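You operate a simulated robot arm through the tools that you are given. There is no shell and no other tool.

You run a simulated two-armed robot. Do the job below in one go: nothing can be reset, and whatever is moved stays where it is left.

JOB
Take the lid off the black tin and lay it down on the top of the steel stand. Fetch the green stamp and set it on top of the taped carton on the top of the long bench. Put the card carton that says "buff" from the top of the white-topped desk on the top of the short wooden bench. Put the taped pack labelled "grey" from the top of the narrow wooden bench on the top of the order desk and the taped pack labelled "pink" on the deck of the grey trolley. Put the white bundle on the top of the white-topped desk away on the top of the order desk. Take the iron chute weight on the top of the short wooden bench and put it away on the top of the wooden bench across from the press. The order is free. Set down upright: green stamp, card carton, iron chute weight.

It is judged by the outcome, as a careful person would: the job done as asked, and still so three seconds after it is handed in. It fails if anything else is knocked over, pushed out of place, dropped, spilled or broken. A push-on lid holds only when it is set on centred and level and pressed home; a screw cap is set on level and turned clockwise until tight.

ROBOT AND FRAMES
Two 7-joint arms with two-finger parallel grippers on one trunk, on a base that drives. Base frame: it is fixed to the floor where the robot stands at the start and does not move with it; the origin is under the middle of the robot, x ahead of it, y to its left, z up. Units: m, degrees, N and s.
The left shoulder is at the start at [0.02, 0.17, 1.128], the right one opposite. With the tool pointing down near the work surface each hand reaches from about 0.2 to 0.68 m from the robot's upright axis, wherever it stands, measured 20 degrees to its own side. Places, roughly: black tin [0.75, 0, 0.75]; card carton [-1.5, 0, 1]; deck of the grey trolley [-4.2, 0.1, 0.3]; green stamp [-1, -0.25, 1]; iron chute weight (9x5x6 cm) [-3.5, 0.6, 0.9]; taped carton [2.25, 1.25, 1]; taped pack [-2, -0.5, 1]; top of the order desk [-0.3, -3.4, 0.9]; top of the short wooden bench [-3.7, 0.7, 0.9]; top of the wooden bench across from the press [0.7, 0.9, 0.9]; white bundle [-0.75, -1.25, 1]. Payload 3.8 kg a hand.
The TCP of each hand is the grasp point between the finger pads, 0.03 m short of the fingertips. In the tool frame z runs along the fingers and y along their closing line. Largest opening 0.11 m; finger width 0.02, thickness 0.01; the body of the gripper, 0.048 by 0.112 m, starts 0.055 m behind the TCP.
Orientation is told as [roll, pitch, yaw] about the base's x, y, z axes, in that order, counted from this pose: with the fingers straight down and closing along the base's y, the tool's x points along the base's -x, its y along +y and its z along -z.

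CONTROLS
- The arms move only by the tool nudge_tool. It takes "left_increments", "right_increments" or both (then of equal length, played together; a hand with none holds still); each is a list of rows, each a list of 7 numbers: the shift along the base's x, y, z in units of 100 mm (1.0 is 100 mm), then the turn, a rotation vector about the base's x, y, z in units of 60 degrees (1.0 is 60 degrees), then the gripper command, from -1 (fully open) to 1 (shut), values between in proportion. In form: [[x, y, z, ax, ay, az, hand], ...]. A call has 1 to 20 rows; each row is the pose to reach, as a shift and turn from the pose commanded when the call began. A call with a number of a shift or a turn outside -1 to 1 is refused whole. Rows are played at 5 a second. More than 0.05 m and 8.6 degrees between two rows, or a gripper value outside its range, and nothing of the call is played. Where a pose cannot be reached the arm comes as near as it can. A force on the tool above 40 N (or 10 N above the force at the start of the call, whichever is more), or a blocked arm, ends the call early, and 0.2 s more pass. Each finger travels about 0.072 m/s and halts on what it meets, pressing with about 23 N; the grip force reading is that of the motor and also rises with nothing between the fingers. The clock runs only during rows and for 0.2 s after the last one: add rows that repeat a pose to give the fingers time. The reply holds the time, the measured pose of the TCP, the force on the tool along the base axes, the opening and the grip force, in the units named above and with some noise, with the torque about the TCP (base axes, N m) and any sound that the robot's microphone picked up.
- Cameras (640 x 400 px; columns grow to the right, rows downward): "scene" is now at [0.1092, 0.0052, 1.2814]; the picture's right is [0.07, -1.00, 0.00], its down [-0.56, -0.04, -0.83] and it looks along [0.83, 0.06, -0.56] (base axes); focal length 268 px, centre (320, 200). "left" rides on the left gripper at [0.072, -0.017, -0.103] in its tool frame; the picture's right is [0.23, 0.97, 0.00], its down [-0.76, 0.18, -0.62] and it looks along [-0.61, 0.14, 0.78] (tool axes); focal length 222 px, centre (320, 200). "right" rides on the right gripper at [0.072, 0.017, -0.103] in its tool frame; the picture's right is [-0.23, 0.97, 0.00], its down [-0.76, -0.18, -0.62] and it looks along [-0.61, -0.14, 0.78] (tool axes); focal length 222 px, centre (320, 200). There is no depth. A picture from a camera that has moved, and an enlarged one, comes with that camera's place and axes in the base frame and with its lens.
- snapshot(camera): a new picture of that camera. No time passes.
- move_column(by): slides the trunk up (or, below 0, down) by that many m; the arms and the scene camera ride with it, the base frame stays. It gives what a move gives, with no picture.
- base_move(legs): drives the robot by 1 to 6 legs, each [ahead, turn to the left] in m and degrees, along the robot's own axes; the way and the turn of a leg run together, so that a leg with both is an arc; at most 1.5 m and 180 degrees a leg. The arms and the cameras ride along, it lands a little off, and it stops where it bumps. It gives what a move gives.
- head_to(pan, tilt): turns the head with the scene camera to pan (to the left, within 80 degrees either way) and tilt (down, from -29 to 69), counted from straight ahead of the robot. It gives what a move gives.
- inspect(camera, box): a new picture of the part [left, top, right, bottom] of that camera's present view, enlarged. No time passes.
- hand_in(): hands the job in; it is judged then, once.

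Nothing tells you exact positions but the pictures and the camera data. Unless the task says otherwise, let go and move clear before handing in.

The tools are called by a JSON object that holds its "op" and its "data". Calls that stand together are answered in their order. nudge_tool: Moves the arms, as the interface text tells. Its arguments: {"type":"object","properties":{"left_increments":{"type":"array","items":{"type":"array","items":{"type":"number"}}},"right_increments":{"type":"array","items":{"type":"array","items":{"type":"number"}}}},"required":[]} The other tools are called the same way: move_column (by) slides the trunk up or down; base_move (legs) drives the base; head_to (pan, tilt) turns the head that bears the scene camera; snapshot (camera) takes a picture; inspect (camera, box) takes an enlarged picture of a part of a camera's view; hand_in () hands the job in.

At the start:

```text
clock: 0.0
left_position: [0.5225, 0.2646, 1.1177]
left_tcp_rot: [0.0, 0.0, 0.0]
left_contact_force: [0.3, -0.5, -0.3]
left_moment: [0.04, -0.05, -0.01]
left_grip_width: 0.1099
left_gripper_force: 0.2
right_position: [0.4555, -0.2, 1.1146]
right_tcp_rot: [0.0, 0.0, 0.1]
right_contact_force: [-0.2, -0.8, 0.3]
right_moment: [0.0, -0.04, 0.0]
right_grip_width: 0.11
right_gripper_force: 0.1
trunk travel left (down, up): [-0.225, 0.345]
robot x, y, heading: [-0.0008, 0.0018, -0.0]
head pan, tilt: [4.0, 33.8]
```

scene: 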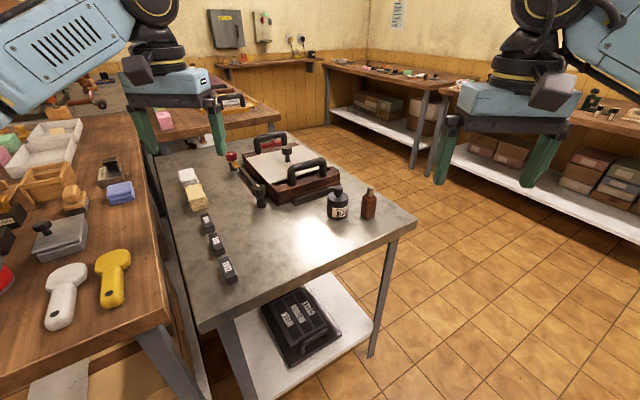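
right: 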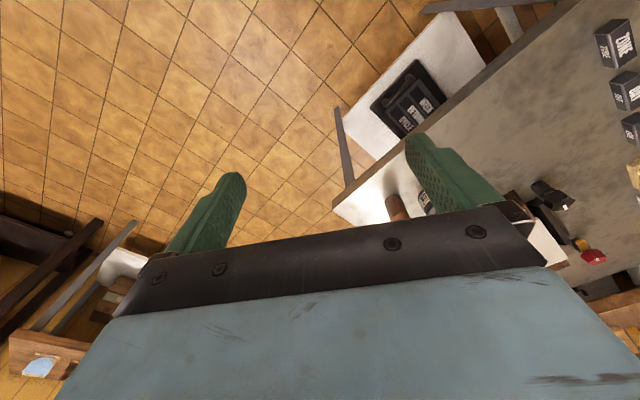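
left: 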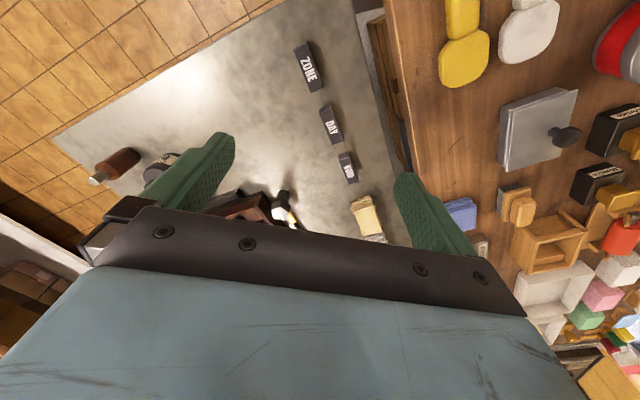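

I see a steel-topped table in front with ink stuff, a wooden bench at left with stamps. I'll first look around with the head to map the room.

{"op": "inspect", "data": {"camera": "scene", "box": [160, 100, 440, 380]}}

{"op": "inspect", "data": {"camera": "scene", "box": [0, 80, 200, 340]}}

{"op": "inspect", "data": {"camera": "scene", "box": [180, 0, 640, 160]}}

```text
1.43 times, centred on (300, 240) of scene
camera zoom: at [0.1092, 0.0052, 1.2814], right [0.07, -1.0, 0.0], down [-0.56, -0.04, -0.83], along [0.83, 0.06, -0.56], focal length 382 px, centre (349, 143)
```

zoom: 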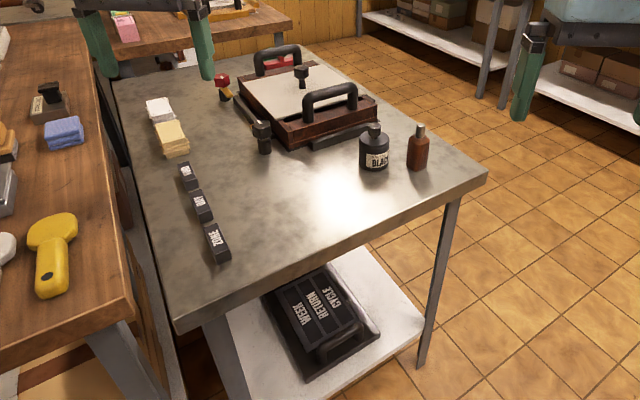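

```text
1.54 times, centred on (100, 210) of scene
camera zoom: at [0.1092, 0.0052, 1.2814], right [0.07, -1.0, 0.0], down [-0.56, -0.04, -0.83], along [0.83, 0.06, -0.56], focal length 412 px, centre (658, 185)
```

zoom: 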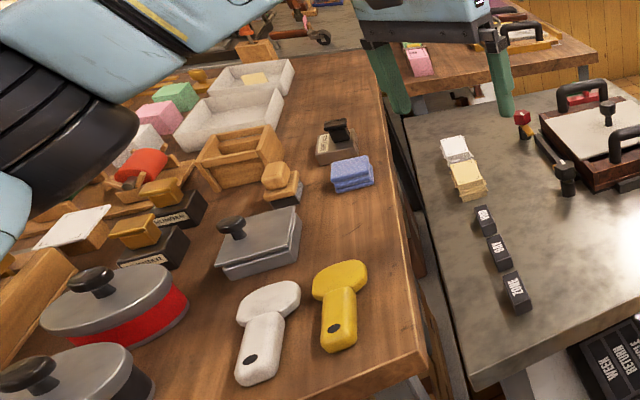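

```text
1.39 times, centred on (410, 80) of scene
camera zoom: at [0.1092, 0.0052, 1.2814], right [0.07, -1.0, 0.0], down [-0.56, -0.04, -0.83], along [0.83, 0.06, -0.56], focal length 372 px, centre (195, 367)
```

zoom: 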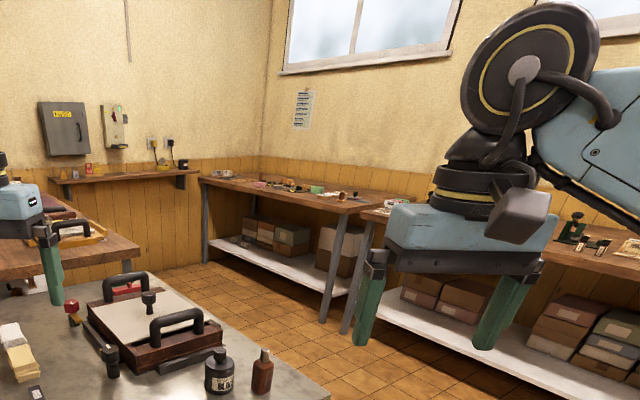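

The nearby steel table holds a press-like frame and bottles; tins with knobbed lids are on the left wooden bench. I'll pan the head to see the rest.

{"op": "head_to", "data": {"pan": 60, "tilt": 35}}

{"op": "snapshot", "data": {"camera": "scene"}}

{"op": "head_to", "data": {"pan": 78, "tilt": 10}}

{"op": "snapshot", "data": {"camera": "scene"}}

{"op": "head_to", "data": {"pan": 0, "tilt": 5}}

{"op": "snapshot", "data": {"camera": "scene"}}

{"op": "head_to", "data": {"pan": -78, "tilt": 20}}

{"op": "snapshot", "data": {"camera": "scene"}}

{"op": "head_to", "data": {"pan": 0, "tilt": 60}}

{"op": "snapshot", "data": {"camera": "scene"}}

```text
clock: 1.2
left_position: [0.5198, 0.2631, 1.1186]
left_tcp_rot: [0.0, 0.0, 0.0]
left_contact_force: [-1.0, -0.6, 0.3]
left_moment: [0.0, 0.01, 0.01]
left_grip_width: 0.1099
left_gripper_force: 0.0
right_position: [0.4552, -0.2003, 1.1149]
right_tcp_rot: [-0.1, 0.0, 0.0]
right_contact_force: [0.0, 0.4, -0.1]
right_moment: [0.0, 0.03, 0.0]
right_grip_width: 0.1099
right_gripper_force: 0.0
trunk travel left (down, up): [-0.225, 0.345]
robot x, y, heading: [0.0011, 0.0004, -0.4]
head pan, tilt: [60.0, 35.0]
```

```text
taken
camera scene: at [0.0648, 0.0751, 1.2796], right [0.87, -0.5, 0.0], down [-0.29, -0.5, -0.82], along [0.41, 0.71, -0.57], focal length 268 px, centre (320, 200)
```

scene: 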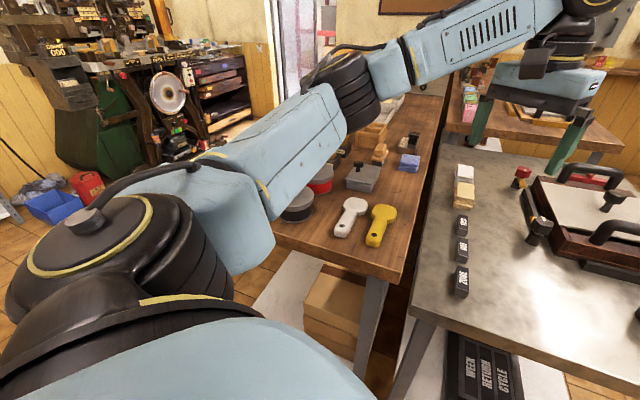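

```text
clock: 2.1
left_position: [0.5218, 0.264, 1.1199]
left_tcp_rot: [0.0, 0.0, -0.1]
left_contact_force: [0.7, 0.0, 0.1]
left_moment: [-0.02, 0.0, 0.01]
left_grip_width: 0.1099
left_gripper_force: 0.0
right_position: [0.4551, -0.1996, 1.1151]
right_tcp_rot: [0.0, 0.0, -0.2]
right_contact_force: [1.4, -0.3, -0.1]
right_moment: [-0.04, -0.02, 0.0]
right_grip_width: 0.1099
right_gripper_force: 0.0
trunk travel left (down, up): [-0.225, 0.345]
robot x, y, heading: [0.0036, 0.0006, 0.1]
head pan, tilt: [78.0, 10.0]
```

```text
taken
camera scene: at [0.0401, 0.0899, 1.3196], right [0.98, -0.21, 0.0], down [-0.04, -0.17, -0.98], along [0.21, 0.96, -0.17], focal length 268 px, centre (320, 200)
```

scene: 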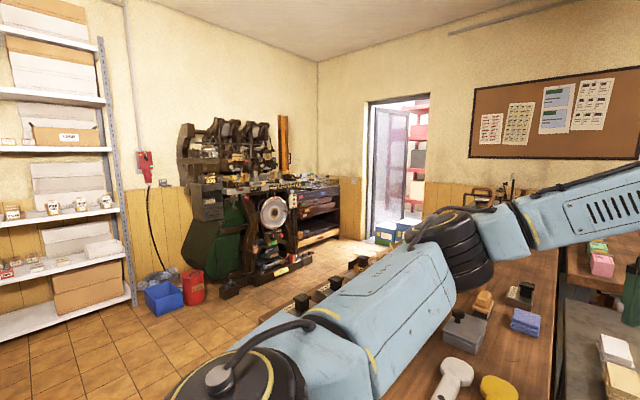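

```text
clock: 3.6
left_position: [0.5204, 0.263, 1.1178]
left_tcp_rot: [0.0, 0.0, -0.1]
left_contact_force: [0.4, -0.6, -0.3]
left_moment: [-0.03, -0.03, 0.01]
left_grip_width: 0.1104
left_gripper_force: 0.0
right_position: [0.4553, -0.1998, 1.114]
right_tcp_rot: [0.0, 0.0, 0.0]
right_contact_force: [-0.3, 0.0, -0.2]
right_moment: [0.01, 0.01, -0.03]
right_grip_width: 0.1098
right_gripper_force: 0.1
trunk travel left (down, up): [-0.225, 0.345]
robot x, y, heading: [-0.0033, 0.003, 0.1]
head pan, tilt: [0.0, 5.0]
```

```text
taken
camera scene: at [0.1125, -0.001, 1.3278], right [0.0, -1.0, 0.0], down [-0.09, 0.0, -1.0], along [1.0, 0.0, -0.09], focal length 268 px, centre (320, 200)
```

scene: 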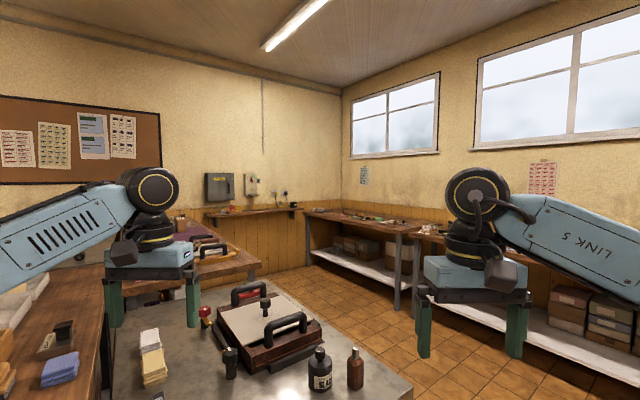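

```text
clock: 5.2
left_position: [0.5206, 0.2637, 1.118]
left_tcp_rot: [0.0, 0.0, 0.0]
left_contact_force: [-0.1, 0.2, -0.2]
left_moment: [0.02, 0.02, 0.0]
left_grip_width: 0.1103
left_gripper_force: 0.2
right_position: [0.4561, -0.2004, 1.1148]
right_tcp_rot: [0.0, 0.0, 0.1]
right_contact_force: [0.5, -0.7, -0.6]
right_moment: [0.03, -0.02, 0.02]
right_grip_width: 0.1101
right_gripper_force: 0.1
trunk travel left (down, up): [-0.225, 0.345]
robot x, y, heading: [-0.0022, -0.002, -0.0]
head pan, tilt: [-78.0, 20.0]
```

```text
taken
camera scene: at [0.0401, -0.0922, 1.3034], right [-0.98, -0.21, 0.0], down [-0.07, 0.33, -0.94], along [0.2, -0.92, -0.34], focal length 268 px, centre (320, 200)
```

scene: 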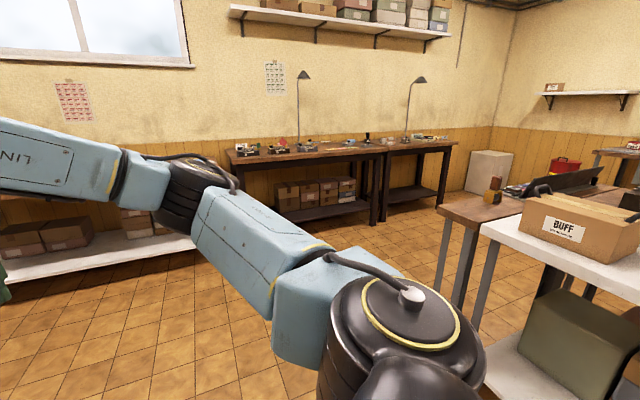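

```text
clock: 6.7
left_position: [0.5214, 0.2638, 1.1183]
left_tcp_rot: [0.1, 0.0, 0.0]
left_contact_force: [0.1, -0.7, 0.6]
left_moment: [-0.03, 0.01, 0.02]
left_grip_width: 0.1099
left_gripper_force: 0.0
right_position: [0.4561, -0.1995, 1.1147]
right_tcp_rot: [0.0, 0.0, 0.1]
right_contact_force: [0.3, -0.7, -0.3]
right_moment: [0.04, -0.01, -0.04]
right_grip_width: 0.1098
right_gripper_force: 0.1
trunk travel left (down, up): [-0.225, 0.345]
robot x, y, heading: [-0.0011, 0.0015, -0.0]
head pan, tilt: [0.0, 60.0]
```

```text
taken
camera scene: at [0.0874, -0.0012, 1.2453], right [0.0, -1.0, 0.0], down [-0.87, 0.0, -0.5], along [0.5, 0.0, -0.87], focal length 268 px, centre (320, 200)
```

scene: 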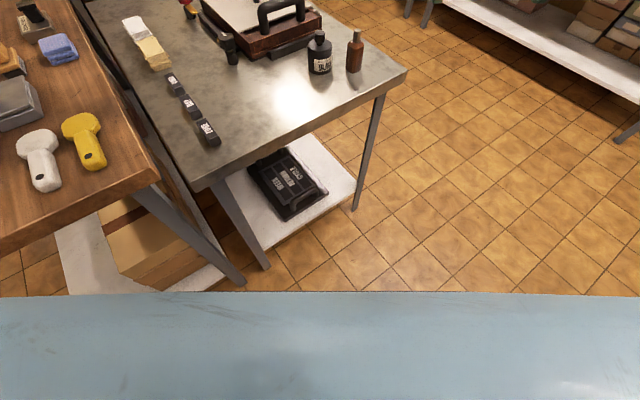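

The bottle labelled "BLACK..." sits around [0.75,0,0.8]. Let me zoom on it and on the wider room.

{"op": "inspect", "data": {"camera": "scene", "box": [220, 0, 420, 120]}}

{"op": "inspect", "data": {"camera": "scene", "box": [220, 130, 360, 230]}}

{"op": "inspect", "data": {"camera": "scene", "box": [0, 0, 230, 200]}}

{"op": "base_move", "data": {"legs": [[0, -90]]}}

{"op": "head_to", "data": {"pan": 0, "tilt": 15}}

{"op": "snapshot", "data": {"camera": "scene"}}

{"op": "head_to", "data": {"pan": -70, "tilt": 20}}

{"op": "snapshot", "data": {"camera": "scene"}}

```text
3.20 times, centred on (320, 60) of scene
camera zoom: at [0.0874, -0.0012, 1.2453], right [0.0, -1.0, 0.0], down [-0.87, 0.0, -0.5], along [0.5, 0.0, -0.87], focal length 856 px, centre (320, 648)
```

zoom: 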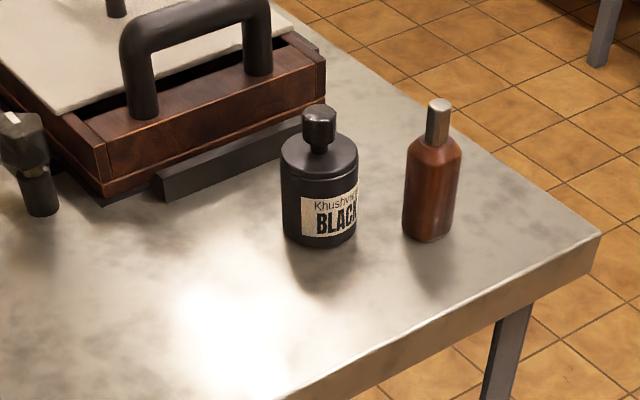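

```text
4.00 times, centred on (290, 180) of scene
camera zoom: at [0.0874, -0.0012, 1.2453], right [0.0, -1.0, 0.0], down [-0.87, 0.0, -0.5], along [0.5, 0.0, -0.87], focal length 1070 px, centre (440, 280)
```

zoom: 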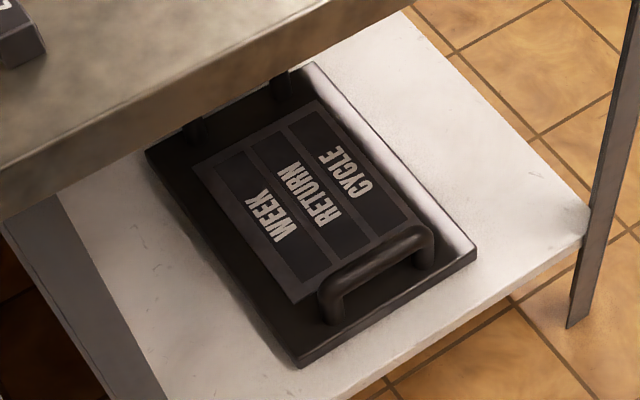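

```text
2.00 times, centred on (115, 100) of scene
camera zoom: at [0.0874, -0.0012, 1.2453], right [0.0, -1.0, 0.0], down [-0.87, 0.0, -0.5], along [0.5, 0.0, -0.87], focal length 535 px, centre (730, 400)
```

zoom: 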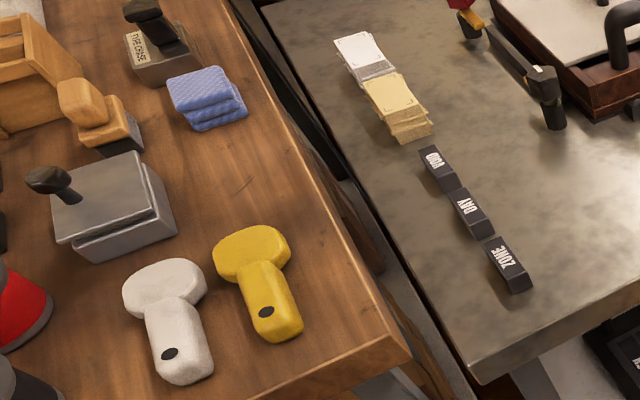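

```text
clock: 10.9
left_position: [0.2641, -0.522, 1.1181]
left_tcp_rot: [-0.1, 0.0, -90.0]
left_contact_force: [-0.6, -0.1, 0.3]
left_moment: [0.01, 0.03, -0.02]
left_grip_width: 0.1102
left_gripper_force: 0.1
right_position: [-0.1991, -0.4556, 1.1145]
right_tcp_rot: [0.0, 0.0, -89.9]
right_contact_force: [0.3, 0.7, 0.0]
right_moment: [0.01, -0.01, 0.01]
right_grip_width: 0.1099
right_gripper_force: 0.2
trunk travel left (down, up): [-0.225, 0.345]
robot x, y, heading: [0.0025, -0.0014, -89.9]
head pan, tilt: [0.0, 60.0]
```

```text
clock: 12.0
left_position: [0.2655, -0.5213, 1.1179]
left_tcp_rot: [0.0, 0.0, -89.9]
left_contact_force: [-0.7, 0.4, -0.2]
left_moment: [-0.05, 0.0, 0.01]
left_grip_width: 0.1103
left_gripper_force: 0.0
right_position: [-0.1995, -0.4553, 1.1155]
right_tcp_rot: [0.0, 0.0, -89.8]
right_contact_force: [-1.3, 0.0, -0.7]
right_moment: [0.0, -0.01, 0.02]
right_grip_width: 0.1101
right_gripper_force: 0.1
trunk travel left (down, up): [-0.225, 0.345]
robot x, y, heading: [-0.0048, 0.0002, -90.1]
head pan, tilt: [0.0, 15.0]
```

```text
taken
camera scene: at [-0.0001, -0.1155, 1.3115], right [-1.0, 0.0, 0.0], down [0.0, 0.26, -0.97], along [0.0, -0.97, -0.26], focal length 268 px, centre (320, 200)
```

scene: 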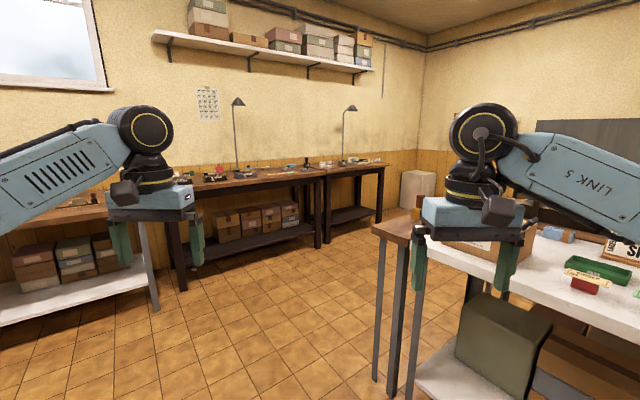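

```text
clock: 13.4
left_position: [0.2645, -0.5223, 1.1169]
left_tcp_rot: [0.1, -0.1, -89.9]
left_contact_force: [0.2, 0.2, -0.6]
left_moment: [-0.01, -0.02, 0.01]
left_grip_width: 0.1101
left_gripper_force: 0.1
right_position: [-0.1983, -0.4564, 1.1146]
right_tcp_rot: [0.0, 0.0, -89.8]
right_contact_force: [0.1, -0.1, 0.1]
right_moment: [0.01, 0.0, -0.03]
right_grip_width: 0.11
right_gripper_force: 0.0
trunk travel left (down, up): [-0.225, 0.345]
robot x, y, heading: [0.0023, -0.0019, -89.8]
head pan, tilt: [-70.0, 20.0]
```

```text
taken
camera scene: at [-0.0877, -0.0542, 1.3034], right [-0.34, 0.94, 0.0], down [0.32, 0.12, -0.94], along [-0.88, -0.32, -0.34], focal length 268 px, centre (320, 200)
```

scene: 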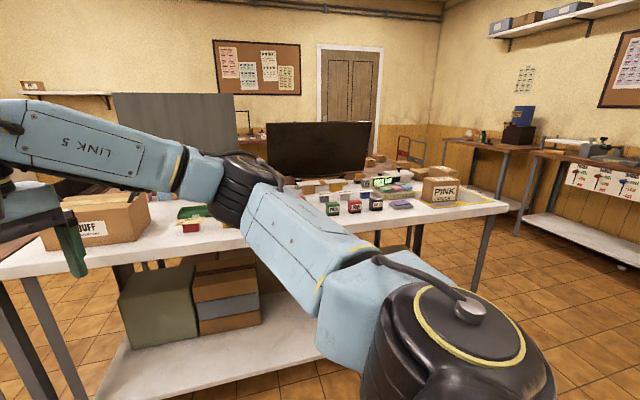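

The "black tin" is the black ink tin with the knob lid on the steel table, and the white-topped desk with BUFF/PINK items is behind. I'll turn further to see the desk and the rest of the room.

{"op": "inspect", "data": {"camera": "scene", "box": [240, 130, 520, 270]}}

{"op": "base_move", "data": {"legs": [[0, -90]]}}

{"op": "head_to", "data": {"pan": 0, "tilt": 20}}

{"op": "snapshot", "data": {"camera": "scene"}}

{"op": "inspect", "data": {"camera": "scene", "box": [160, 100, 480, 300]}}

{"op": "head_to", "data": {"pan": -50, "tilt": 20}}

{"op": "snapshot", "data": {"camera": "scene"}}

{"op": "head_to", "data": {"pan": 50, "tilt": 20}}

{"op": "snapshot", "data": {"camera": "scene"}}

```text
2.29 times, centred on (380, 200) of scene
camera zoom: at [-0.0877, -0.0542, 1.3034], right [-0.34, 0.94, 0.0], down [0.32, 0.12, -0.94], along [-0.88, -0.32, -0.34], focal length 612 px, centre (183, 200)
```

zoom: 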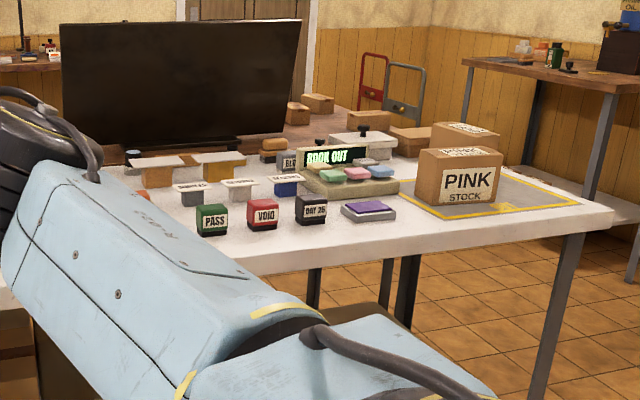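

```text
clock: 17.6
left_position: [-0.5193, -0.2666, 1.118]
left_tcp_rot: [-0.1, -0.1, -179.7]
left_contact_force: [0.2, 0.1, 0.4]
left_moment: [-0.01, 0.01, -0.01]
left_grip_width: 0.1102
left_gripper_force: 0.1
right_position: [-0.4567, 0.1986, 1.115]
right_tcp_rot: [0.0, 0.0, -179.7]
right_contact_force: [-0.4, 0.4, 0.2]
right_moment: [0.01, 0.04, -0.03]
right_grip_width: 0.1098
right_gripper_force: 0.1
trunk travel left (down, up): [-0.225, 0.345]
robot x, y, heading: [0.0015, 0.0019, -179.8]
head pan, tilt: [-70.0, 20.0]
```

```text
clock: 19.1
left_position: [-0.5208, -0.267, 1.1187]
left_tcp_rot: [0.0, 0.1, -179.7]
left_contact_force: [0.0, 0.6, -0.1]
left_moment: [0.0, 0.04, 0.02]
left_grip_width: 0.1098
left_gripper_force: 0.0
right_position: [-0.4557, 0.1982, 1.1145]
right_tcp_rot: [0.0, 0.0, -179.7]
right_contact_force: [-0.5, -0.9, 0.1]
right_moment: [0.0, 0.01, -0.02]
right_grip_width: 0.1101
right_gripper_force: 0.1
trunk travel left (down, up): [-0.225, 0.345]
robot x, y, heading: [0.0011, -0.0008, -179.7]
head pan, tilt: [0.0, 20.0]
```

```text
taken
camera scene: at [-0.1144, -0.0016, 1.3034], right [0.0, 1.0, 0.0], down [0.34, 0.0, -0.94], along [-0.94, 0.0, -0.34], focal length 268 px, centre (320, 200)
```

scene: 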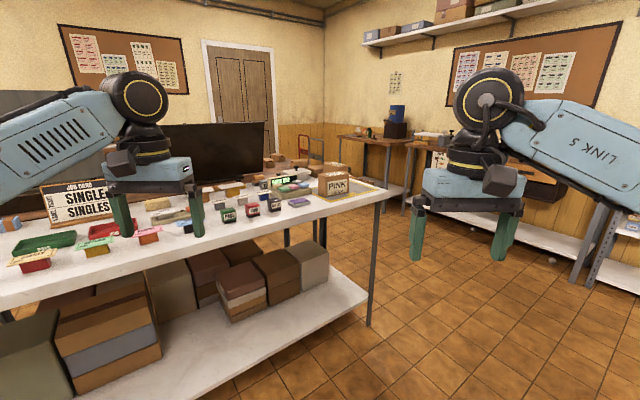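

```text
2.00 times, centred on (320, 200) of scene
camera zoom: at [-0.1144, -0.0016, 1.3034], right [0.0, 1.0, 0.0], down [0.34, 0.0, -0.94], along [-0.94, 0.0, -0.34], focal length 535 px, centre (320, 200)
```

zoom: 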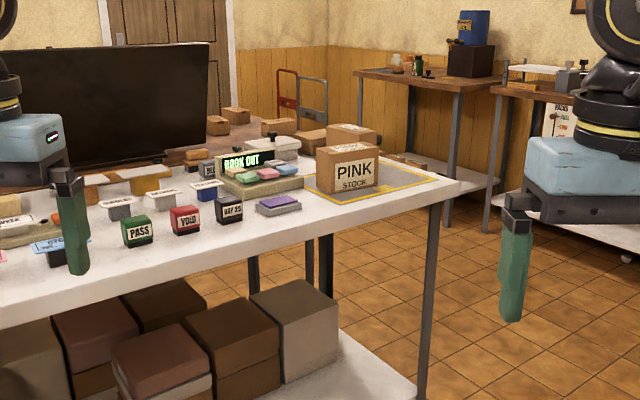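

```text
clock: 20.2
left_position: [-0.5198, -0.2652, 1.1189]
left_tcp_rot: [0.0, 0.0, -179.7]
left_contact_force: [0.4, -0.5, 0.2]
left_moment: [-0.02, 0.02, -0.01]
left_grip_width: 0.1099
left_gripper_force: 0.1
right_position: [-0.4562, 0.1976, 1.1146]
right_tcp_rot: [0.0, 0.0, -179.7]
right_contact_force: [-0.2, -0.3, 0.7]
right_moment: [0.01, -0.02, -0.02]
right_grip_width: 0.1101
right_gripper_force: 0.1
trunk travel left (down, up): [-0.225, 0.345]
robot x, y, heading: [0.0012, -0.0027, -179.7]
head pan, tilt: [-50.0, 20.0]
```

```text
taken
camera scene: at [-0.0816, 0.0698, 1.3034], right [0.76, 0.65, 0.0], down [0.22, -0.26, -0.94], along [-0.61, 0.72, -0.34], focal length 268 px, centre (320, 200)
```

scene: 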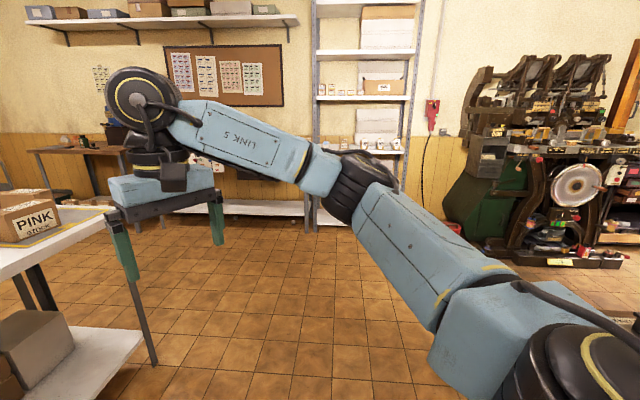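

```text
clock: 22.0
left_position: [-0.5196, -0.266, 1.1183]
left_tcp_rot: [0.0, 0.0, -179.7]
left_contact_force: [0.5, 0.3, -0.8]
left_moment: [0.0, -0.02, 0.0]
left_grip_width: 0.1099
left_gripper_force: 0.1
right_position: [-0.4561, 0.1983, 1.1151]
right_tcp_rot: [0.0, 0.0, -179.7]
right_contact_force: [0.1, 0.0, 0.0]
right_moment: [0.0, -0.01, -0.01]
right_grip_width: 0.1101
right_gripper_force: 0.0
trunk travel left (down, up): [-0.225, 0.345]
robot x, y, heading: [-0.002, -0.0004, -179.8]
head pan, tilt: [50.0, 20.0]
```

```text
taken
camera scene: at [-0.0809, -0.0728, 1.3034], right [-0.77, 0.64, 0.0], down [0.22, 0.26, -0.94], along [-0.6, -0.72, -0.34], focal length 268 px, centre (320, 200)
```

scene: 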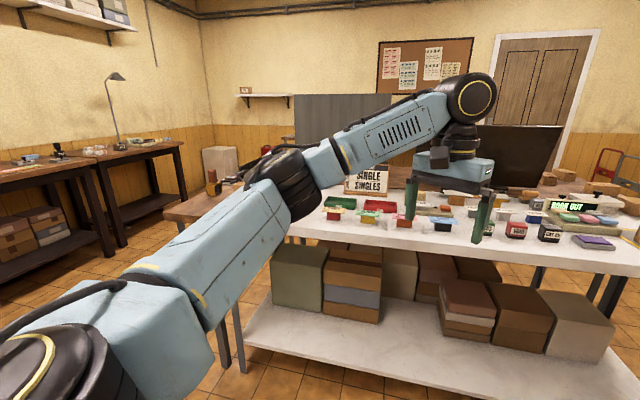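

I have a rough map: the white desk runs obliquely, the PINK/other cartons stand at its right end, the narrow wooden bench is behind the monitor. I'll start with the tin lid: turn back to face the steel table.

{"op": "base_move", "data": {"legs": [[0, 180]]}}

{"op": "head_to", "data": {"pan": 0, "tilt": 40}}

{"op": "snapshot", "data": {"camera": "scene"}}

{"op": "inspect", "data": {"camera": "scene", "box": [260, 110, 420, 210]}}

{"op": "move_column", "data": {"by": 0.3}}

{"op": "snapshot", "data": {"camera": "scene"}}

{"op": "inspect", "data": {"camera": "scene", "box": [260, 150, 420, 250]}}

```text
clock: 29.8
left_position: [0.5136, 0.2779, 1.1188]
left_tcp_rot: [0.0, 0.0, 1.7]
left_contact_force: [-0.4, 0.3, -0.6]
left_moment: [0.02, 0.04, 0.01]
left_grip_width: 0.1102
left_gripper_force: 0.1
right_position: [0.461, -0.1873, 1.1153]
right_tcp_rot: [0.0, 0.0, 1.7]
right_contact_force: [-0.2, 0.2, -0.2]
right_moment: [-0.02, -0.02, 0.02]
right_grip_width: 0.1097
right_gripper_force: 0.1
trunk travel left (down, up): [-0.225, 0.345]
robot x, y, heading: [-0.0019, 0.0004, 1.6]
head pan, tilt: [50.0, 20.0]
```

```text
clock: 31.0
left_position: [0.5126, 0.2792, 1.1181]
left_tcp_rot: [0.0, 0.0, 1.7]
left_contact_force: [-0.1, 0.6, 0.3]
left_moment: [0.02, -0.02, -0.03]
left_grip_width: 0.1099
left_gripper_force: 0.1
right_position: [0.4618, -0.1882, 1.1151]
right_tcp_rot: [0.1, -0.1, 1.6]
right_contact_force: [1.1, 0.4, -0.1]
right_moment: [0.01, -0.02, -0.03]
right_grip_width: 0.1099
right_gripper_force: 0.0
trunk travel left (down, up): [-0.225, 0.345]
robot x, y, heading: [0.0025, 0.0004, 1.5]
head pan, tilt: [0.0, 40.0]
```

```text
taken
camera scene: at [0.1057, 0.002, 1.2721], right [0.03, -1.0, 0.0], down [-0.64, -0.02, -0.77], along [0.77, 0.02, -0.64], focal length 268 px, centre (320, 200)
```

scene: 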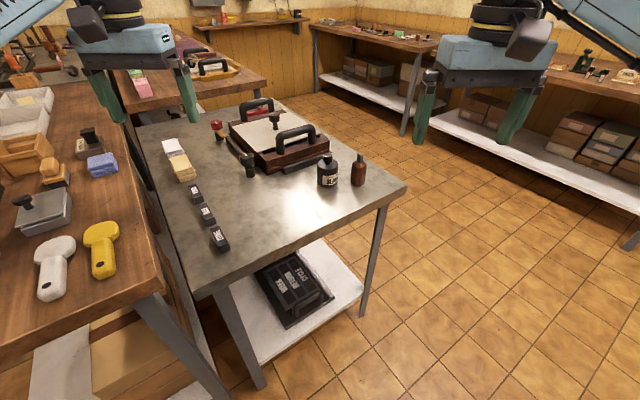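

```text
4.00 times, centred on (340, 160) of scene
camera zoom: at [0.1057, 0.002, 1.2721], right [0.03, -1.0, 0.0], down [-0.64, -0.02, -0.77], along [0.77, 0.02, -0.64], focal length 1070 px, centre (240, 360)
```

zoom: 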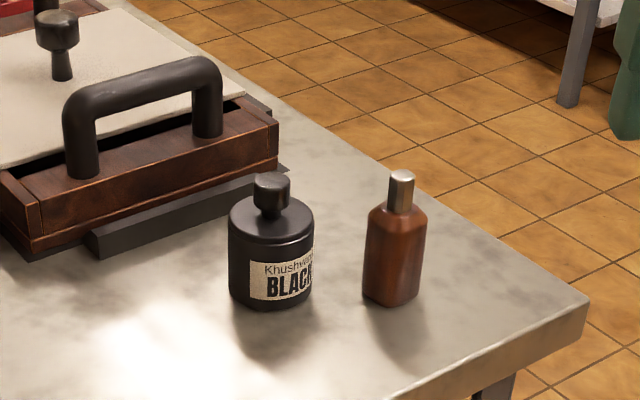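

```text
clock: 34.0
left_position: [0.5125, 0.2788, 1.4184]
left_tcp_rot: [0.0, -0.1, 1.7]
left_contact_force: [0.3, 0.0, 0.1]
left_moment: [-0.03, -0.01, -0.01]
left_grip_width: 0.1102
left_gripper_force: 0.0
right_position: [0.4611, -0.1873, 1.4151]
right_tcp_rot: [-0.1, 0.0, 1.7]
right_contact_force: [0.6, -0.2, -0.3]
right_moment: [0.02, -0.03, 0.01]
right_grip_width: 0.1101
right_gripper_force: 0.0
trunk travel left (down, up): [-0.525, 0.045]
robot x, y, heading: [-0.0019, 0.0013, 1.8]
head pan, tilt: [0.0, 40.0]
```

```text
taken
camera scene: at [0.1057, 0.002, 1.5719], right [0.03, -1.0, 0.0], down [-0.64, -0.02, -0.77], along [0.77, 0.02, -0.64], focal length 268 px, centre (320, 200)
```

scene: 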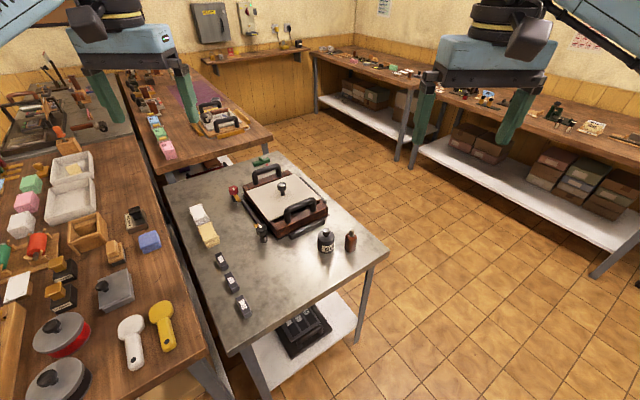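

```text
4.00 times, centred on (340, 200) of scene
camera zoom: at [0.1057, 0.002, 1.5719], right [0.03, -1.0, 0.0], down [-0.64, -0.02, -0.77], along [0.77, 0.02, -0.64], focal length 1070 px, centre (240, 200)
```

zoom: 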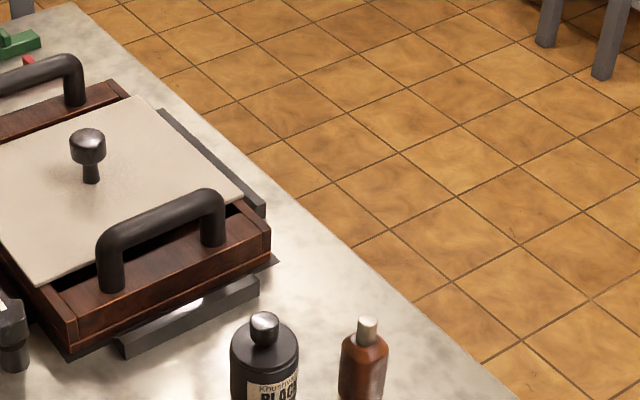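

The tin's lid knob triangulates to about [0.75, 0.0, 0.89], the steel table top is ~0.81. While the trunk is high, I'll survey the left wooden bench and the far long bench.

{"op": "head_to", "data": {"pan": 25, "tilt": 25}}

{"op": "snapshot", "data": {"camera": "scene"}}

{"op": "inspect", "data": {"camera": "scene", "box": [180, 60, 420, 210]}}

{"op": "head_to", "data": {"pan": 50, "tilt": 45}}

{"op": "snapshot", "data": {"camera": "scene"}}

```text
clock: 34.9
left_position: [0.5132, 0.2792, 1.4176]
left_tcp_rot: [0.1, 0.0, 1.6]
left_contact_force: [0.5, -0.6, 0.7]
left_moment: [-0.02, 0.01, -0.02]
left_grip_width: 0.1099
left_gripper_force: 0.0
right_position: [0.4606, -0.1872, 1.4145]
right_tcp_rot: [0.0, 0.0, 1.7]
right_contact_force: [-1.3, 0.0, 0.9]
right_moment: [-0.03, -0.01, 0.04]
right_grip_width: 0.1099
right_gripper_force: 0.1
trunk travel left (down, up): [-0.525, 0.045]
robot x, y, heading: [0.0015, -0.0024, 1.6]
head pan, tilt: [25.0, 25.0]
```

```text
taken
camera scene: at [0.1031, 0.0408, 1.5953], right [0.45, -0.89, 0.0], down [-0.38, -0.19, -0.91], along [0.81, 0.41, -0.42], focal length 268 px, centre (320, 200)
```

scene: 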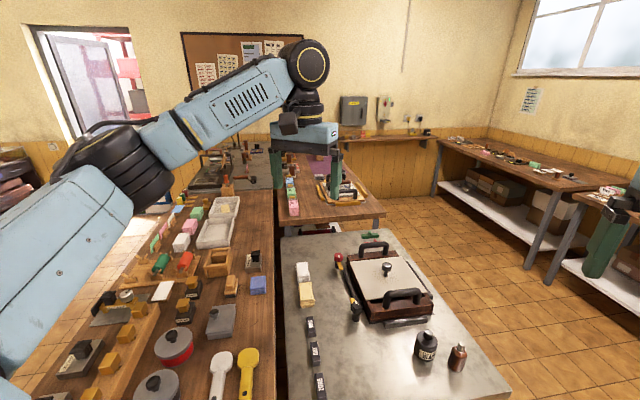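

```text
2.67 times, centred on (300, 135) of scene
camera zoom: at [0.1031, 0.0408, 1.5953], right [0.45, -0.89, 0.0], down [-0.38, -0.19, -0.91], along [0.81, 0.41, -0.42], focal length 714 px, centre (373, 373)
```

zoom: 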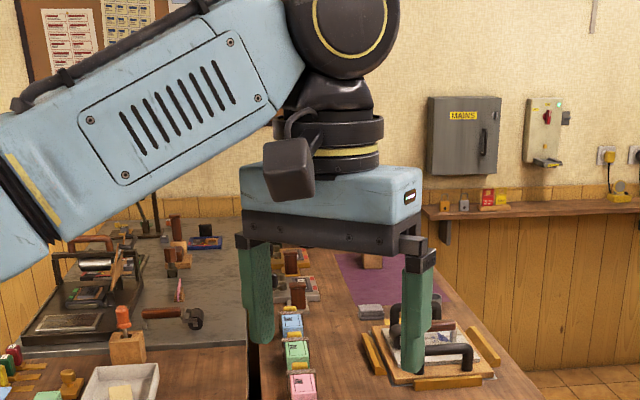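

```text
clock: 35.8
left_position: [0.514, 0.2783, 1.419]
left_tcp_rot: [0.0, 0.1, 1.7]
left_contact_force: [-0.4, -0.3, 0.0]
left_moment: [0.04, 0.02, 0.0]
left_grip_width: 0.1101
left_gripper_force: 0.0
right_position: [0.4605, -0.1868, 1.4143]
right_tcp_rot: [0.1, -0.1, 1.7]
right_contact_force: [-0.4, -0.8, 0.4]
right_moment: [0.0, -0.03, -0.03]
right_grip_width: 0.1101
right_gripper_force: 0.1
trunk travel left (down, up): [-0.525, 0.045]
robot x, y, heading: [-0.0001, -0.0002, 1.5]
head pan, tilt: [50.0, 45.0]
```

```text
taken
camera scene: at [0.0712, 0.0632, 1.5648], right [0.78, -0.62, 0.0], down [-0.44, -0.55, -0.71], along [0.44, 0.55, -0.71], focal length 268 px, centre (320, 200)
```

scene: 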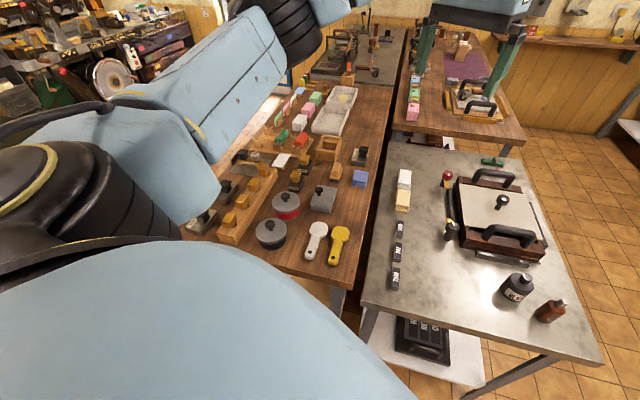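

The long bench with the purple mat and a small carton lies beyond the steel table. Now I drive a bit ahead for the lid and lower the trunk.

{"op": "base_move", "data": {"legs": [[0.12, 0]]}}

{"op": "move_column", "data": {"by": -0.25}}

{"op": "head_to", "data": {"pan": 0, "tilt": 45}}

{"op": "snapshot", "data": {"camera": "scene"}}

{"op": "inspect", "data": {"camera": "scene", "box": [280, 100, 400, 180]}}

{"op": "snapshot", "data": {"camera": "right"}}

```text
clock: 37.0
left_position: [0.6311, 0.28, 1.4194]
left_tcp_rot: [0.0, -0.1, 1.6]
left_contact_force: [0.4, -0.6, -0.7]
left_moment: [-0.03, -0.02, 0.02]
left_grip_width: 0.1099
left_gripper_force: 0.1
right_position: [0.58, -0.185, 1.4159]
right_tcp_rot: [0.0, -0.1, 1.6]
right_contact_force: [0.5, 0.1, -0.7]
right_moment: [0.02, 0.02, 0.0]
right_grip_width: 0.11
right_gripper_force: 0.0
trunk travel left (down, up): [-0.525, 0.045]
robot x, y, heading: [0.1192, 0.0088, 1.4]
head pan, tilt: [50.0, 45.0]
```

```text
clock: 39.6
left_position: [0.6339, 0.2804, 1.1695]
left_tcp_rot: [0.0, -0.1, 1.6]
left_contact_force: [0.6, -0.4, 0.1]
left_moment: [0.01, -0.02, -0.01]
left_grip_width: 0.1099
left_gripper_force: 0.0
right_position: [0.58, -0.1832, 1.1653]
right_tcp_rot: [0.0, -0.1, 1.6]
right_contact_force: [0.0, 0.3, -0.1]
right_moment: [-0.01, -0.02, 0.01]
right_grip_width: 0.1101
right_gripper_force: 0.0
trunk travel left (down, up): [-0.275, 0.295]
robot x, y, heading: [0.1222, 0.0029, 1.4]
head pan, tilt: [50.0, 45.0]
```

```text
clock: 40.8
left_position: [0.6335, 0.281, 1.1695]
left_tcp_rot: [0.0, 0.0, 1.6]
left_contact_force: [-0.1, -0.6, 0.2]
left_moment: [0.02, -0.02, -0.02]
left_grip_width: 0.1098
left_gripper_force: 0.1
right_position: [0.5809, -0.1838, 1.1655]
right_tcp_rot: [0.0, 0.0, 1.5]
right_contact_force: [0.7, -0.1, 0.5]
right_moment: [-0.01, -0.02, 0.04]
right_grip_width: 0.1101
right_gripper_force: 0.1
trunk travel left (down, up): [-0.275, 0.295]
robot x, y, heading: [0.119, 0.0041, 1.4]
head pan, tilt: [0.0, 45.0]
```

```text
taken
camera scene: at [0.2216, 0.0051, 1.3148], right [0.03, -1.0, 0.0], down [-0.71, -0.02, -0.71], along [0.71, 0.02, -0.71], focal length 268 px, centre (320, 200)
```

scene: 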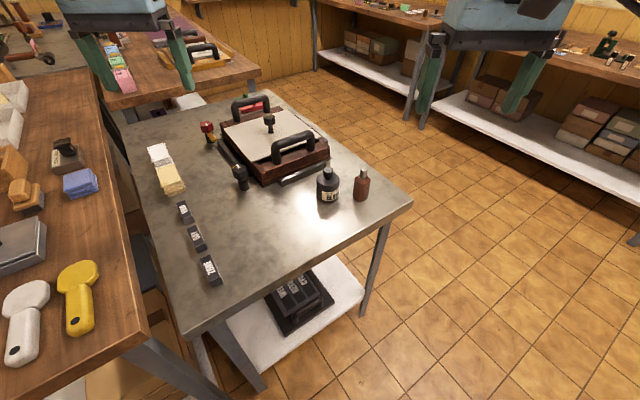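

```text
5.00 times, centred on (340, 140) of scene
camera zoom: at [0.2216, 0.0051, 1.3148], right [0.03, -1.0, 0.0], down [-0.71, -0.02, -0.71], along [0.71, 0.02, -0.71], focal length 1338 px, centre (220, 500)
```

zoom: 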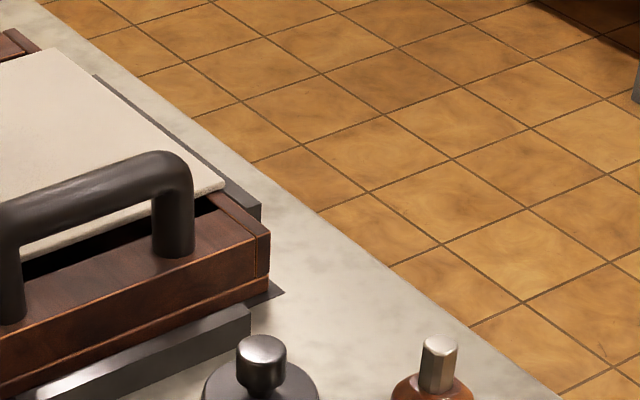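

```text
taken
camera right: at [0.5072, -0.1702, 1.2698], right [0.2, 0.98, 0.0], down [0.77, -0.16, 0.62], along [0.61, -0.12, -0.78], focal length 222 px, centre (320, 200)
```

right: 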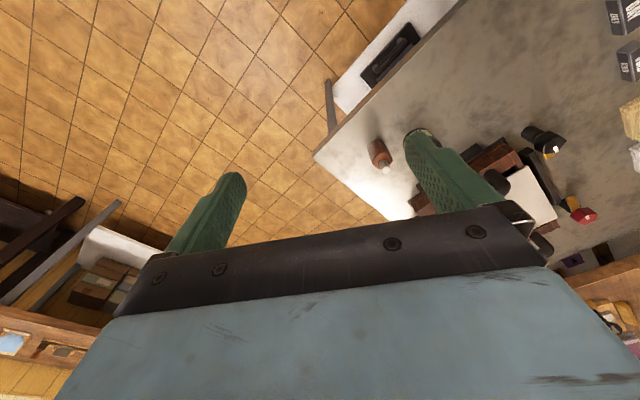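

Knob confirmed at about [0.752, -0.003, 0.892]. I move the right hand above it with the fingers opened to ~5 cm.

{"op": "nudge_tool", "data": {"right_increments": [[0.22, 0.23, -0.2, 0, 0, 0, 0], [0.43, 0.45, -0.4, 0, 0, 0, 0.09], [0.65, 0.68, -0.6, 0, 0, 0, 0.09], [0.86, 0.9, -0.8, 0, 0, 0, 0.09], [0.86, 0.9, -0.8, 0, 0, 0, 0.09]]}}

{"op": "nudge_tool", "data": {"right_increments": [[0.22, 0.23, 0, 0, 0, 0, 0.09], [0.43, 0.45, 0, 0, 0, 0, 0.09], [0.65, 0.68, 0, 0, 0, 0, 0.09], [0.85, 0.9, 0, 0, 0, 0, 0.09], [0.85, 0.9, 0, 0, 0, 0, 0.09]]}}

{"op": "snapshot", "data": {"camera": "right"}}

{"op": "snapshot", "data": {"camera": "scene"}}

```text
clock: 42.0
left_position: [0.6329, 0.2797, 1.1686]
left_tcp_rot: [0.0, -0.1, 1.5]
left_contact_force: [0.2, 1.0, -0.1]
left_moment: [0.0, 0.02, 0.01]
left_grip_width: 0.11
left_gripper_force: 0.0
right_position: [0.6669, -0.094, 1.0858]
right_tcp_rot: [0.0, -0.1, 1.6]
right_contact_force: [0.7, 0.1, -0.3]
right_moment: [0.02, 0.05, -0.02]
right_grip_width: 0.0501
right_gripper_force: 0.0
trunk travel left (down, up): [-0.275, 0.295]
robot x, y, heading: [0.1175, 0.0038, 1.7]
head pan, tilt: [0.0, 45.0]
```

```text
clock: 43.1
left_position: [0.6325, 0.2804, 1.1681]
left_tcp_rot: [-0.1, -0.1, 1.5]
left_contact_force: [-0.6, 0.2, -0.2]
left_moment: [-0.03, -0.01, -0.02]
left_grip_width: 0.1101
left_gripper_force: 0.1
right_position: [0.7238, -0.0202, 1.0792]
right_tcp_rot: [0.0, -0.1, 1.6]
right_contact_force: [-0.1, -1.4, 0.5]
right_moment: [0.02, -0.03, 0.01]
right_grip_width: 0.0501
right_gripper_force: 0.0
right hand out of reach, approached as far as the arm can: row 3, 4, 5
trunk travel left (down, up): [-0.275, 0.295]
robot x, y, heading: [0.1156, 0.0031, 1.4]
head pan, tilt: [0.0, 45.0]
```

```text
taken
camera right: at [0.6503, -0.0045, 1.1836], right [0.2, 0.98, 0.0], down [0.77, -0.16, 0.62], along [0.61, -0.12, -0.78], focal length 222 px, centre (320, 200)
```

right: 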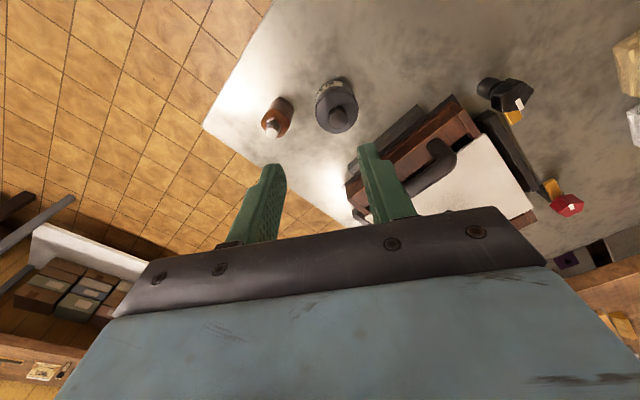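

```text
taken
camera scene: at [0.2216, 0.005, 1.3148], right [0.03, -1.0, 0.0], down [-0.71, -0.02, -0.71], along [0.71, 0.02, -0.71], focal length 268 px, centre (320, 200)
```

scene: 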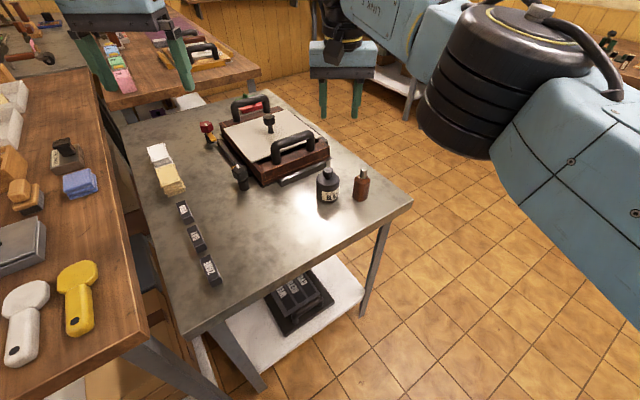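

At this height the reach runs out, so I turn 20° left to bring the tin into the right arm's best sector, then re-approach lower.

{"op": "base_move", "data": {"legs": [[0, 20]]}}

{"op": "snapshot", "data": {"camera": "right"}}

```text
clock: 44.6
left_position: [0.5052, 0.4415, 1.1683]
left_tcp_rot: [0.0, -0.2, 21.6]
left_contact_force: [-0.1, -0.3, 0.3]
left_moment: [-0.02, -0.05, 0.0]
left_grip_width: 0.1099
left_gripper_force: 0.1
right_position: [0.6936, 0.19, 1.0806]
right_tcp_rot: [-0.1, -0.1, 21.6]
right_contact_force: [-0.4, 0.6, 1.0]
right_moment: [-0.04, -0.01, -0.01]
right_grip_width: 0.05
right_gripper_force: 0.1
trunk travel left (down, up): [-0.275, 0.295]
robot x, y, heading: [0.1224, 0.0004, 21.6]
head pan, tilt: [0.0, 45.0]
```

```text
taken
camera right: at [0.6199, 0.1786, 1.1836], right [-0.15, 0.99, 0.0], down [0.77, 0.12, 0.62], along [0.62, 0.09, -0.78], focal length 222 px, centre (320, 200)
```

right: 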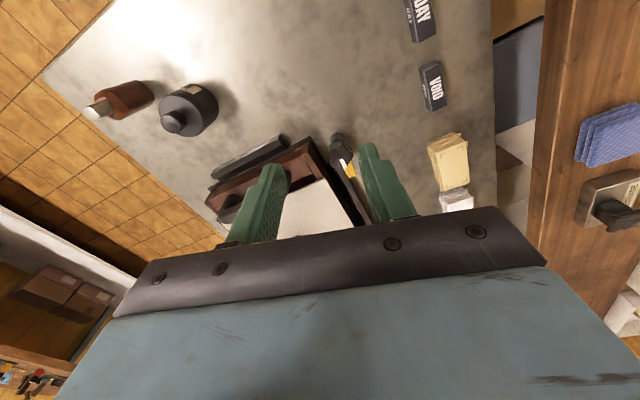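

Now I move the right hand toward the tin, staying above the handles.

{"op": "nudge_tool", "data": {"right_increments": [[0.08, -0.35, -0.1, 0, 0, 0, 0.09], [0.16, -0.7, -0.2, 0, 0, 0, 0.09], [0.25, -0.98, -0.3, 0, 0, 0, 0.09], [0.25, -0.98, -0.3, 0, 0, 0, 0.09]]}}

{"op": "nudge_tool", "data": {"right_increments": [[0.1, -0.32, -0.15, 0, 0, 0, 0.09], [0.2, -0.65, -0.3, 0, 0, 0, 0.09], [0.33, -0.95, -0.5, 0, 0, 0, 0.09], [0.33, -0.95, -0.5, 0, 0, 0, 0.09]]}}

{"op": "snapshot", "data": {"camera": "right"}}

{"op": "snapshot", "data": {"camera": "scene"}}

```text
clock: 45.6
left_position: [0.507, 0.4408, 1.1677]
left_tcp_rot: [-0.1, -0.1, 21.6]
left_contact_force: [-0.3, -0.3, -0.6]
left_moment: [-0.03, 0.0, -0.03]
left_grip_width: 0.1101
left_gripper_force: 0.1
right_position: [0.718, 0.0906, 1.0491]
right_tcp_rot: [0.0, 0.0, 21.7]
right_contact_force: [0.1, 0.2, -0.5]
right_moment: [-0.01, 0.0, 0.0]
right_grip_width: 0.05
right_gripper_force: 0.0
trunk travel left (down, up): [-0.275, 0.295]
robot x, y, heading: [0.1183, 0.0025, 21.6]
head pan, tilt: [0.0, 45.0]
```

```text
clock: 46.6
left_position: [0.5067, 0.4416, 1.1689]
left_tcp_rot: [0.0, -0.2, 21.7]
left_contact_force: [0.7, 0.3, 0.4]
left_moment: [0.03, 0.02, 0.03]
left_grip_width: 0.1098
left_gripper_force: 0.1
right_position: [0.7525, -0.0037, 1.0003]
right_tcp_rot: [-0.1, 0.0, 21.7]
right_contact_force: [0.3, 0.1, -0.2]
right_moment: [-0.04, 0.02, 0.01]
right_grip_width: 0.0501
right_gripper_force: 0.0
trunk travel left (down, up): [-0.275, 0.295]
robot x, y, heading: [0.1169, 0.0037, 21.8]
head pan, tilt: [0.0, 45.0]
```

```text
taken
camera right: at [0.6787, -0.0152, 1.1042], right [-0.15, 0.99, 0.0], down [0.77, 0.12, 0.62], along [0.62, 0.09, -0.78], focal length 222 px, centre (320, 200)
```

right: 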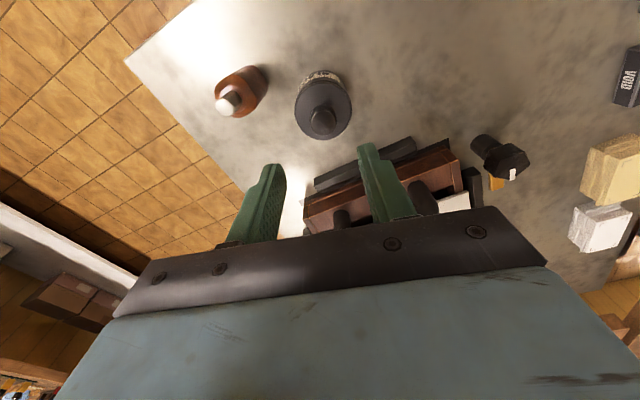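

```text
taken
camera scene: at [0.2142, 0.0404, 1.3148], right [0.37, -0.93, 0.0], down [-0.66, -0.26, -0.71], along [0.66, 0.26, -0.71], focal length 268 px, centre (320, 200)
```

scene: 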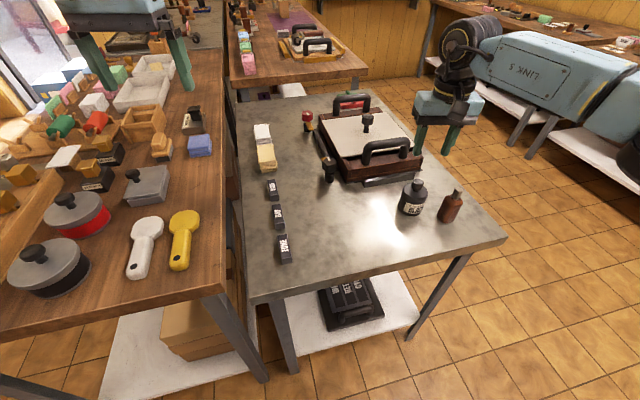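

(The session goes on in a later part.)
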